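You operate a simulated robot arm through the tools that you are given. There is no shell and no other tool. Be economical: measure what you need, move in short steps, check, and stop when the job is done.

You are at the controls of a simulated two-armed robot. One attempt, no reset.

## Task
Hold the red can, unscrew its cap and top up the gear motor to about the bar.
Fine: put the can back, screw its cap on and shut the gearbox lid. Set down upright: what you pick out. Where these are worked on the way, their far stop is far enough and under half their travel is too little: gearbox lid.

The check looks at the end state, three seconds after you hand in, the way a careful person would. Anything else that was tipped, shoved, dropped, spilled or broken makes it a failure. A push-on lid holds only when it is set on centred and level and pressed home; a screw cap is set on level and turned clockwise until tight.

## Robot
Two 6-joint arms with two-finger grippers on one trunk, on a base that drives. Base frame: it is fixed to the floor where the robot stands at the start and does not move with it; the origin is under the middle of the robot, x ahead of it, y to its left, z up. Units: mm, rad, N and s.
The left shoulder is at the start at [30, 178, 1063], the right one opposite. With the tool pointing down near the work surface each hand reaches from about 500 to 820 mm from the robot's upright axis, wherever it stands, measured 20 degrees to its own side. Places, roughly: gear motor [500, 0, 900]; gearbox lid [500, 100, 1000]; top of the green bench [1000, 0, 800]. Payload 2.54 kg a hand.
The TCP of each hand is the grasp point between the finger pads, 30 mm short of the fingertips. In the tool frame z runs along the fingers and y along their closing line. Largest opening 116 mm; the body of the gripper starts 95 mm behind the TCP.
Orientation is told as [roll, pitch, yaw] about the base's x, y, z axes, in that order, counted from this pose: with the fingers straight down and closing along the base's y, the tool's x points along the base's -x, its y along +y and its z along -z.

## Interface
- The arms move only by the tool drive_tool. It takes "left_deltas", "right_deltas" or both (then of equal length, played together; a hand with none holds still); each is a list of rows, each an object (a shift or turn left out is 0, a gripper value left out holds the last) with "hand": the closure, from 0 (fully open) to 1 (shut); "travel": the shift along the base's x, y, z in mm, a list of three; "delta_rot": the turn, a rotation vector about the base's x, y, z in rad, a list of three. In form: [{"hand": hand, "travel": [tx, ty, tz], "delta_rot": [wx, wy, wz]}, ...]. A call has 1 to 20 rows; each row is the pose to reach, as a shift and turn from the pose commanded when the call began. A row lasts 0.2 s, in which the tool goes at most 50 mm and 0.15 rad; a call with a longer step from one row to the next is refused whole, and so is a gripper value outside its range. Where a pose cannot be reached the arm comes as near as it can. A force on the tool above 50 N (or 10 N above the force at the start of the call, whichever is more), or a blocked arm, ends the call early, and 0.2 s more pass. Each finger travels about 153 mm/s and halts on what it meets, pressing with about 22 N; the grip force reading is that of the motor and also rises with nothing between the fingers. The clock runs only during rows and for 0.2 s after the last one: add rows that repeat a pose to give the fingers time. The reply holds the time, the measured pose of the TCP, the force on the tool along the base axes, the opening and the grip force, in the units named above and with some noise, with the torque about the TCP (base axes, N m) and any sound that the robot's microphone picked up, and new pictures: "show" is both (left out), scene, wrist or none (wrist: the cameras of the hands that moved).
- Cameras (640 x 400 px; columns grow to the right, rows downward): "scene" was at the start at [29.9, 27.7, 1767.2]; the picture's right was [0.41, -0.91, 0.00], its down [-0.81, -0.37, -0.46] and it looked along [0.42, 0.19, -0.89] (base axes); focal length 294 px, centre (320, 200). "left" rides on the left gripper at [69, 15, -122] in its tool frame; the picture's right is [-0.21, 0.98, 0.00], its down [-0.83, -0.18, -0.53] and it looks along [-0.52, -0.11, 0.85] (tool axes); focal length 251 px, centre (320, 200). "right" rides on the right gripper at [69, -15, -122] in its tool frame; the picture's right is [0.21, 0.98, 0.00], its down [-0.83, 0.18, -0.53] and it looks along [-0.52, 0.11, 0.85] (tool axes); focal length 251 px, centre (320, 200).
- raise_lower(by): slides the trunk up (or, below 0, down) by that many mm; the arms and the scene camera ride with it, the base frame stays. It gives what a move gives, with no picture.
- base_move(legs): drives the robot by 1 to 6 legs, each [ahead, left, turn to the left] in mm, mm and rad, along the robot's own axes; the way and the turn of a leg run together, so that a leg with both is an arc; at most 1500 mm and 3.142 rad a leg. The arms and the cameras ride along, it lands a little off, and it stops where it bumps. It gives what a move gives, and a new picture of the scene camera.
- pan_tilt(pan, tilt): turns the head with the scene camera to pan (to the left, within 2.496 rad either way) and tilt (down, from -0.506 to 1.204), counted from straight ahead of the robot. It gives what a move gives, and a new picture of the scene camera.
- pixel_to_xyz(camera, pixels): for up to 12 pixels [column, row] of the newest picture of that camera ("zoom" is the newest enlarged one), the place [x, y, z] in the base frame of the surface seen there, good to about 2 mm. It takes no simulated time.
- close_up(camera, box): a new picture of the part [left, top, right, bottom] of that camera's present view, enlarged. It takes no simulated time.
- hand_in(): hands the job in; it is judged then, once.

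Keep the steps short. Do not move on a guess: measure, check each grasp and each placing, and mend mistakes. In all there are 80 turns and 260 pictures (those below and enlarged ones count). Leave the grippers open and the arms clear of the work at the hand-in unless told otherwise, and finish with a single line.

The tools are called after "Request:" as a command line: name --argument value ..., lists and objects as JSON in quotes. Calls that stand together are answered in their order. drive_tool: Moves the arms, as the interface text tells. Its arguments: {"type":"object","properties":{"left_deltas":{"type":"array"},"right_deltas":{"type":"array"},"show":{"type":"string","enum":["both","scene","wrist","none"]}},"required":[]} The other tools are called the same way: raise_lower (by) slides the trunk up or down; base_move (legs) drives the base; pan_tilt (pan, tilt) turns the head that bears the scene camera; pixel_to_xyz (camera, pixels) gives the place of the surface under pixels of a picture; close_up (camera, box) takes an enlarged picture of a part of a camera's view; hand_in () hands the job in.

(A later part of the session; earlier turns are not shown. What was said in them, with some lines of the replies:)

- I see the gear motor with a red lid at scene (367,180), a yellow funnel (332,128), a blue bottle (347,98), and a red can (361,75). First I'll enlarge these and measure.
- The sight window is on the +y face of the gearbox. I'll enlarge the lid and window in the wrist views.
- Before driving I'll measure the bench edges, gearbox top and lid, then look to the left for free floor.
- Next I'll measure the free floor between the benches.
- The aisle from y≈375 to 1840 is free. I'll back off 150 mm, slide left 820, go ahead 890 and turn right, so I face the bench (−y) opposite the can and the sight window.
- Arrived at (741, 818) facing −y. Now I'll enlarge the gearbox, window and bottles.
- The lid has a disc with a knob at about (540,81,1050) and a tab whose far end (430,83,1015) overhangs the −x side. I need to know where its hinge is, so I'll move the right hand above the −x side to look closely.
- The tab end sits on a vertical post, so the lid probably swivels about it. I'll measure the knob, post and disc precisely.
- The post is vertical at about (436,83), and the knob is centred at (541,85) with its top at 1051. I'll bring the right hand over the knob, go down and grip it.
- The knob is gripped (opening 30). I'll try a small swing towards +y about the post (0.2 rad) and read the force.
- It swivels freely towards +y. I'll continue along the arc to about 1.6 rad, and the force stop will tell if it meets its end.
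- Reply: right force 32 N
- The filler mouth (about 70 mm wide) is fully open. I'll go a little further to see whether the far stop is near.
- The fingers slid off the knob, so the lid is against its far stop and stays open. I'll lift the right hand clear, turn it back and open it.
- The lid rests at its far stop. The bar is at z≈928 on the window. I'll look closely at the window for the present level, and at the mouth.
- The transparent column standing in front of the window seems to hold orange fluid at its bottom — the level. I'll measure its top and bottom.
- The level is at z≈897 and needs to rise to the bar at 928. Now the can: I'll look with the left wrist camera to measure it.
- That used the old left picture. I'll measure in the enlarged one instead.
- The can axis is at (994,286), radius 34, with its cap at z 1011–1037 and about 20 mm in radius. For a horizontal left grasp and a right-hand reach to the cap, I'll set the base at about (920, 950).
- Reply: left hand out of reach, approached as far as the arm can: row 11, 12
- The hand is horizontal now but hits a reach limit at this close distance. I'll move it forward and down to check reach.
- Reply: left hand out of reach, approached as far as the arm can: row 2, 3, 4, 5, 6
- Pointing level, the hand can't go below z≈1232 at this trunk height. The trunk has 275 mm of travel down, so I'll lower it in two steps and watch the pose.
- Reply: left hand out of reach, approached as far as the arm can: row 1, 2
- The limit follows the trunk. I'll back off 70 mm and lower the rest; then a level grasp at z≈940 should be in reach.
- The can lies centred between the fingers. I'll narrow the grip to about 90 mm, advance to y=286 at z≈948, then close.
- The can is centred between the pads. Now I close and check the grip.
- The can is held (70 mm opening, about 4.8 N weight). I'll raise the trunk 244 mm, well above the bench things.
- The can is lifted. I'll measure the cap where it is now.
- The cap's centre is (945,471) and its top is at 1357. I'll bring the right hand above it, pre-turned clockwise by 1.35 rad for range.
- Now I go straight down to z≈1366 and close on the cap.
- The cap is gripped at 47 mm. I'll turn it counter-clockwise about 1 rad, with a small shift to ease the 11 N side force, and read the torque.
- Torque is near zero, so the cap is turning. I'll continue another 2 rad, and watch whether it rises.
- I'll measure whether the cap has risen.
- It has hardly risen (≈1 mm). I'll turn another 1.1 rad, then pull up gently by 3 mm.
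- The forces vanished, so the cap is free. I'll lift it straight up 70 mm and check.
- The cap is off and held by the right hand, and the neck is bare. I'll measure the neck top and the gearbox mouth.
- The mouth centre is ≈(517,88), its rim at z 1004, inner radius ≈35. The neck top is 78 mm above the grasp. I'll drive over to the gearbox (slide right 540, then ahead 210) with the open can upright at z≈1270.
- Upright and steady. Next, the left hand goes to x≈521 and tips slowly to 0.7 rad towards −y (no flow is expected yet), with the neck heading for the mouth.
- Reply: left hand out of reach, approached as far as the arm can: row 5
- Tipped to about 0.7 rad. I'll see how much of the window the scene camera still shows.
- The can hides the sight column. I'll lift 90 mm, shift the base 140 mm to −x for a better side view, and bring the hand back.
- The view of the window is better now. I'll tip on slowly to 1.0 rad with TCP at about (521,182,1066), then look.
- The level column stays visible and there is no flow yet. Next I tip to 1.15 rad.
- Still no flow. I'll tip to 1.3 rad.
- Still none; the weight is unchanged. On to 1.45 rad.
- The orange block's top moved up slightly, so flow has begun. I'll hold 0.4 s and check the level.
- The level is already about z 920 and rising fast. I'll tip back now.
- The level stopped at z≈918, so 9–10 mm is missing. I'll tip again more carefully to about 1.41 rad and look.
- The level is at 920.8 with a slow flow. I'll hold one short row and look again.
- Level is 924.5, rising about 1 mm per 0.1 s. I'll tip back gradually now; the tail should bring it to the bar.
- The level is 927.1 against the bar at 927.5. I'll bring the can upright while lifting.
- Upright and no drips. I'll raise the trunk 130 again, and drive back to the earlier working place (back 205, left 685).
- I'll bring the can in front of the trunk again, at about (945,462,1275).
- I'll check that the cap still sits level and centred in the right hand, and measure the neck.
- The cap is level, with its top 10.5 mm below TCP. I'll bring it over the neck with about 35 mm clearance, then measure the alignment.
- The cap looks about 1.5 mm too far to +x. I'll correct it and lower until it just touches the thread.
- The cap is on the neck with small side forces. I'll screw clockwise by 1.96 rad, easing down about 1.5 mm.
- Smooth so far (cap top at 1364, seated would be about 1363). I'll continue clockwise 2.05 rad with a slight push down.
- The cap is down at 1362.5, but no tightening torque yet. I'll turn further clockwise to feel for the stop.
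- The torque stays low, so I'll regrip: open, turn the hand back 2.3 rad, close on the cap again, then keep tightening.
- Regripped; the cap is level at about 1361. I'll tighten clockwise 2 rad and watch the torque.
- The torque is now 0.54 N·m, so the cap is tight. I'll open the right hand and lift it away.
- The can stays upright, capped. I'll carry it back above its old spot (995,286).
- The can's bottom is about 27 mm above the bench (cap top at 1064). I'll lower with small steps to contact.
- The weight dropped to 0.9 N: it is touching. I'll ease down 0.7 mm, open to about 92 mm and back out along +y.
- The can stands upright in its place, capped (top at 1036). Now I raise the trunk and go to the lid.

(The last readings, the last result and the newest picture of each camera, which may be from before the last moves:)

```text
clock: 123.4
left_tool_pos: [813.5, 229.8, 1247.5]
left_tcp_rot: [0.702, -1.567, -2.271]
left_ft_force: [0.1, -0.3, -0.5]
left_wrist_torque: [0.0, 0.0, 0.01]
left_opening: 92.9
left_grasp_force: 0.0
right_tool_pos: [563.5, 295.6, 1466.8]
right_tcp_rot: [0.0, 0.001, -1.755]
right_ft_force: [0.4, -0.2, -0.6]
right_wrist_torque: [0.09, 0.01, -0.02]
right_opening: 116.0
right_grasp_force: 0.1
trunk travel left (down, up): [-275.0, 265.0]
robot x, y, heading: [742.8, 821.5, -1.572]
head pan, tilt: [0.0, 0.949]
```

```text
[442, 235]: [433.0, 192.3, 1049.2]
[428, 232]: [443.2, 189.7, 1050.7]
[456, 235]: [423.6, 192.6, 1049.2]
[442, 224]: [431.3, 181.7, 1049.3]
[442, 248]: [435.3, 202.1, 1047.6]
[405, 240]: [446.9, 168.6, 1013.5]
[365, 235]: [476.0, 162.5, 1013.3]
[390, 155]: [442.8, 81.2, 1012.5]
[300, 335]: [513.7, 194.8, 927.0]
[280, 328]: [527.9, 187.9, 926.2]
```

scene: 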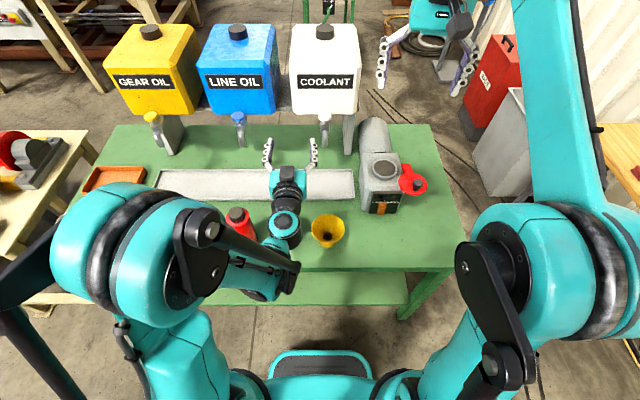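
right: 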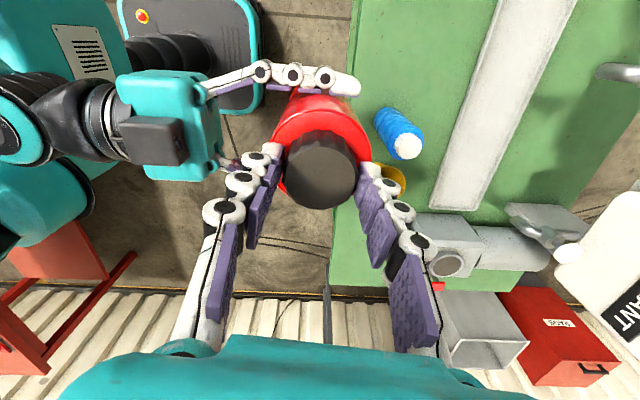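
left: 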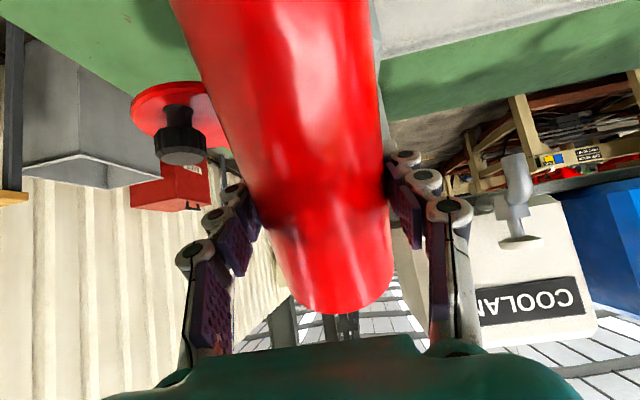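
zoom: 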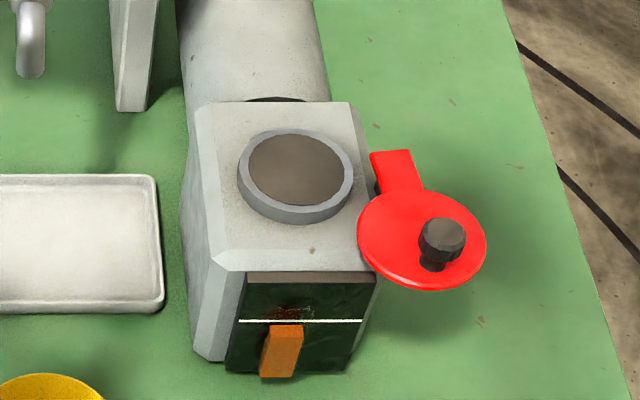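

The level still reads at the bar (927). The knob is at (433,190,1050). I'll bring the right hand above it with the fingers closing along x.

Request:
drive_tool --right_deltas '[{"travel": [-14.5, -12, -40], "delta_rot": [0, 0, 0.1]}, {"travel": [-29, -23.5, -80], "delta_rot": [0, 0, 0.18]}, {"travel": [-43.5, -35, -120], "delta_rot": [0, 0, 0.18]}, {"travel": [-58, -47, -160], "delta_rot": [0, 0, 0.18]}, {"travel": [-72.5, -59, -200], "delta_rot": [0, 0, 0.18]}, {"travel": [-87, -70, -240], "delta_rot": [0, 0, 0.18]}, {"travel": [-101.5, -82, -280], "delta_rot": [0, 0, 0.18]}, {"travel": [-116, -94, -320], "delta_rot": [0, 0, 0.18]}, {"travel": [-130.5, -105.6, -355], "delta_rot": [0, 0, 0.18]}, {"travel": [-130.5, -105.6, -385], "delta_rot": [0, 0, 0.18]}, {"travel": [-130.5, -105.6, -413], "delta_rot": [0, 0, 0.18]}, {"travel": [-130.5, -105.6, -413], "delta_rot": [0, 0, 0.18]}, {"hand": 0.5, "travel": [-130.5, -105.6, -413], "delta_rot": [0, 0, 0.18]}, {"hand": 1, "travel": [-130.5, -105.6, -413], "delta_rot": [0, 0, 0.18]}, {"hand": 1, "travel": [-130.5, -105.6, -413], "delta_rot": [0, 0, 0.18]}]' --show "wrist"

```text
clock: 126.6
left_tool_pos: [814.0, 230.4, 1248.8]
left_tcp_rot: [0.804, -1.566, -2.374]
left_ft_force: [-0.8, -0.2, -1.4]
left_wrist_torque: [0.02, 0.02, 0.0]
left_opening: 93.0
left_grasp_force: 0.0
right_tool_pos: [432.8, 189.7, 1052.9]
right_tcp_rot: [0.0, 0.0, -1.574]
right_ft_force: [0.2, 0.3, -0.1]
right_wrist_torque: [0.2, 0.05, -0.1]
right_opening: 30.4
right_grasp_force: 44.8
trunk travel left (down, up): [-275.0, 265.0]
robot x, y, heading: [740.7, 818.9, -1.571]
head pan, tilt: [0.0, 0.949]
```

right: 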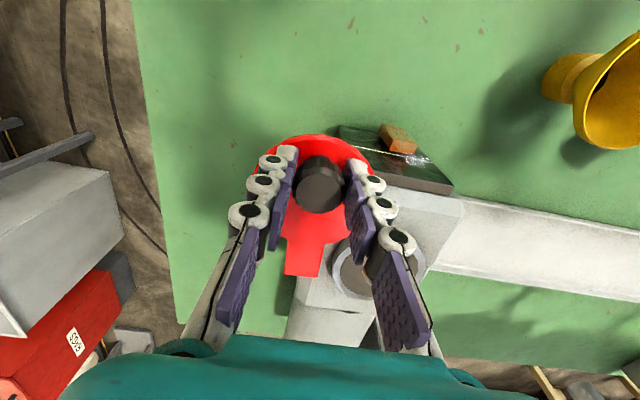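

Gripped (30 mm). I'll swing it back along the arc about the post to the closed position.

Request:
drive_tool --right_deltas '[{"travel": [14.7, -0.6, 0], "delta_rot": [0, 0, -0.14]}, {"travel": [29.1, -3.2, 0], "delta_rot": [0, 0, -0.28]}, {"travel": [43, -7.9, 0], "delta_rot": [0, 0, -0.42]}, {"travel": [56.2, -14.4, 0], "delta_rot": [0, 0, -0.56]}, {"travel": [68.3, -22.7, 0], "delta_rot": [0, 0, -0.7]}, {"travel": [79.1, -32.6, 0], "delta_rot": [0, 0, -0.84]}, {"travel": [88.5, -44, 0], "delta_rot": [0, 0, -0.98]}, {"travel": [96.2, -56.5, 0], "delta_rot": [0, 0, -1.12]}, {"travel": [102, -69.9, 0], "delta_rot": [0, 0, -1.26]}, {"travel": [106, -84.1, 0], "delta_rot": [0, 0, -1.4]}, {"travel": [107.9, -98.7, 0], "delta_rot": [0, 0, -1.54]}, {"travel": [108, -105, 0], "delta_rot": [0, 0, -1.6]}, {"travel": [108, -108, 0], "delta_rot": [0, 0, -1.63]}, {"travel": [108, -108, 0], "delta_rot": [0, 0, -1.63]}]' --show "both"

Request:
close_up --camera "scene" --box '[340, 130, 440, 220]'

```text
clock: 129.6
left_tool_pos: [813.6, 231.7, 1247.6]
left_tcp_rot: [0.9, -1.568, -2.473]
left_ft_force: [-0.6, -0.4, 0.2]
left_wrist_torque: [-0.02, -0.02, 0.0]
left_opening: 92.8
left_grasp_force: 0.1
right_tool_pos: [541.6, 85.7, 1053.4]
right_tcp_rot: [-0.01, 0.0, 3.08]
right_ft_force: [4.0, 8.8, -6.1]
right_wrist_torque: [0.22, 0.46, -0.08]
right_opening: 30.7
right_grasp_force: 45.0
trunk travel left (down, up): [-275.0, 265.0]
robot x, y, heading: [739.1, 822.0, -1.574]
head pan, tilt: [0.0, 0.949]
stopped in row 14 (right hand): the force on the tool passed its limit at 50 N (the readings are from after the stop); the commanded pose is now the measured one
```

scene: 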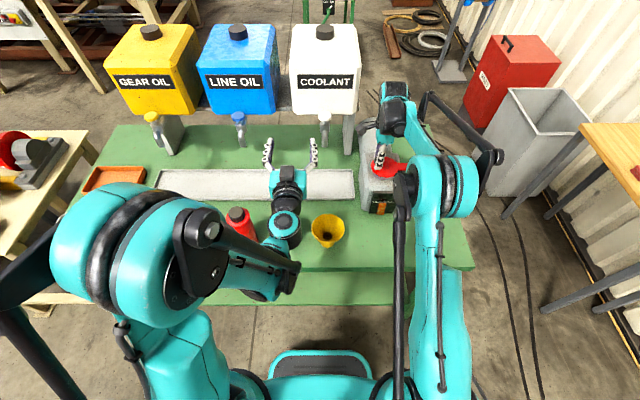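
right: 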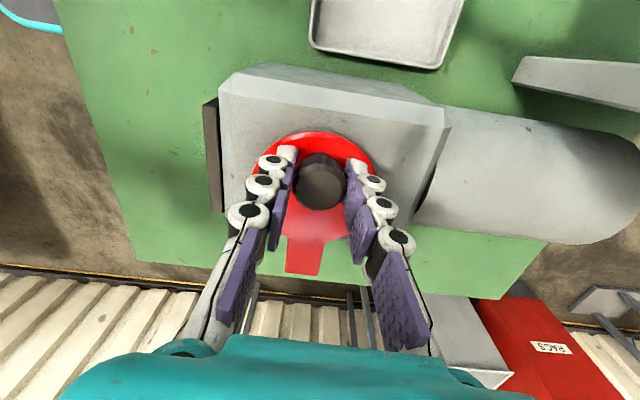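

```text
4.44 times, centred on (390, 175) of scene
```

zoom: 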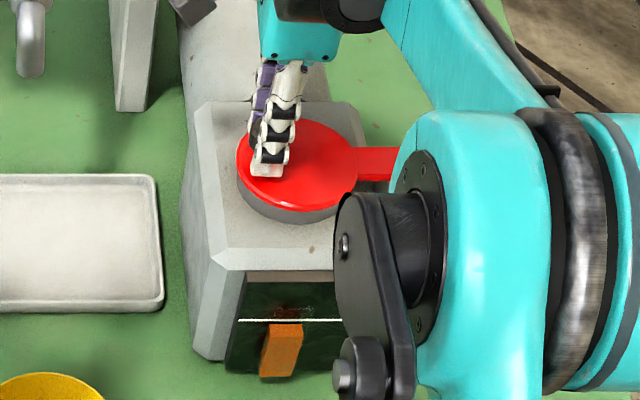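

The lid met its closing stop; the knob is at (541.6, 85.7), as at the start. I'll open and lift the right hand, and retreat.

Request:
drive_tool --right_deltas '[{"hand": 0.5}, {"hand": 0}, {"hand": 0}, {"travel": [0, 0, 40]}, {"travel": [0, 0, 85]}, {"travel": [0, 10, 130]}, {"travel": [-5, 40, 165]}, {"travel": [-10, 80, 190]}, {"travel": [-15, 125, 210]}, {"travel": [-20, 170, 220]}]' --show "none"

Request:
base_move --legs '[[-250, 0, 0]]'

Request:
close_up --camera "scene" --box '[360, 90, 460, 190]'

Request:
close_up --camera "scene" --box '[100, 80, 420, 240]'

```text
clock: 131.8
left_tool_pos: [814.7, 232.5, 1248.8]
left_tcp_rot: [1.159, -1.568, -2.728]
left_ft_force: [0.1, 0.4, 0.5]
left_wrist_torque: [0.03, -0.01, 0.0]
left_opening: 93.0
left_grasp_force: 0.0
right_tool_pos: [521.2, 257.2, 1275.1]
right_tcp_rot: [-0.003, 0.0, 3.081]
right_ft_force: [0.6, 0.1, 0.3]
right_wrist_torque: [-0.03, 0.0, 0.05]
right_opening: 116.1
right_grasp_force: 0.0
trunk travel left (down, up): [-275.0, 265.0]
robot x, y, heading: [745.7, 818.0, -1.573]
head pan, tilt: [0.0, 0.949]
```

```text
clock: 133.6
left_tool_pos: [813.9, 478.6, 1247.8]
left_tcp_rot: [0.913, -1.568, -2.482]
left_ft_force: [0.0, -0.1, -0.8]
left_wrist_torque: [0.0, -0.04, 0.0]
left_opening: 92.7
left_grasp_force: 0.1
right_tool_pos: [522.3, 503.2, 1274.7]
right_tcp_rot: [-0.005, 0.0, 3.079]
right_ft_force: [-0.2, -0.7, -0.4]
right_wrist_torque: [-0.03, 0.0, 0.0]
right_opening: 115.9
right_grasp_force: 0.0
trunk travel left (down, up): [-275.0, 265.0]
robot x, y, heading: [742.8, 1066.6, -1.571]
head pan, tilt: [0.0, 0.949]
```

scene: 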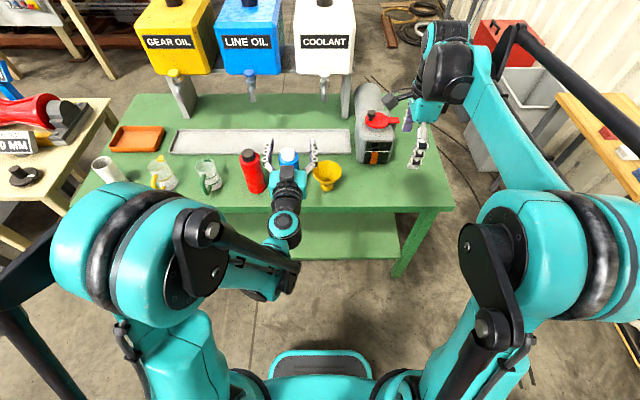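

```text
4.00 times, centred on (410, 140) of scene
```

zoom: 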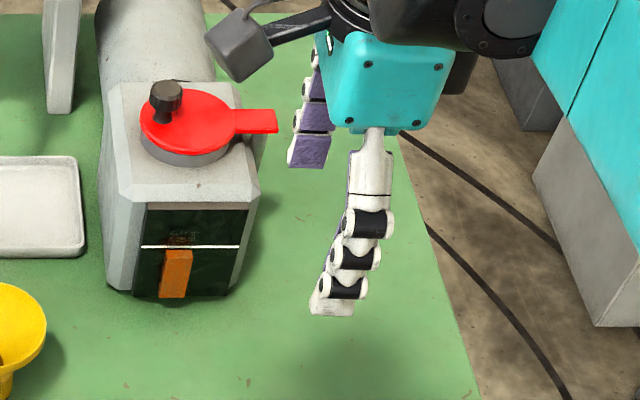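

```text
2.00 times, centred on (260, 160) of scene
```

zoom: 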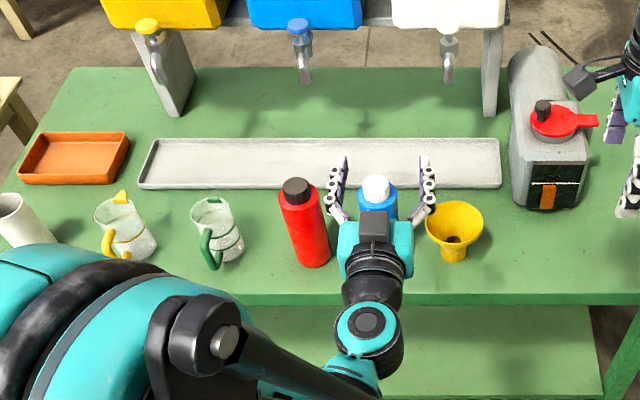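

The lid is shut, the level is at the bar, and the can is upright and capped. Last, I open the left hand fully and hand in.

Request:
drive_tool --left_deltas '[{"hand": 0}, {"hand": 0}]' --show "none"

Request:
hand_in

```text
clock: 134.2
left_tool_pos: [814.7, 478.8, 1247.9]
left_tcp_rot: [0.896, -1.568, -2.467]
left_ft_force: [0.1, -0.2, -0.5]
left_wrist_torque: [0.01, -0.03, 0.02]
left_opening: 116.1
left_grasp_force: 0.0
right_tool_pos: [522.4, 502.6, 1273.7]
right_tcp_rot: [-0.005, 0.0, 3.079]
right_ft_force: [0.9, 0.4, 0.2]
right_wrist_torque: [0.01, -0.03, -0.01]
right_opening: 116.1
right_grasp_force: 0.0
trunk travel left (down, up): [-275.0, 265.0]
robot x, y, heading: [741.4, 1068.2, -1.573]
head pan, tilt: [0.0, 0.949]
```

```text
The job is handed in.
```

Handed in: the gear motor is topped up to the bar (level z≈927 mm, bar ≈927.5), the red can is back in its place upright with its cap screwed tight, the gearbox lid is shut, and both hands are open and clear.
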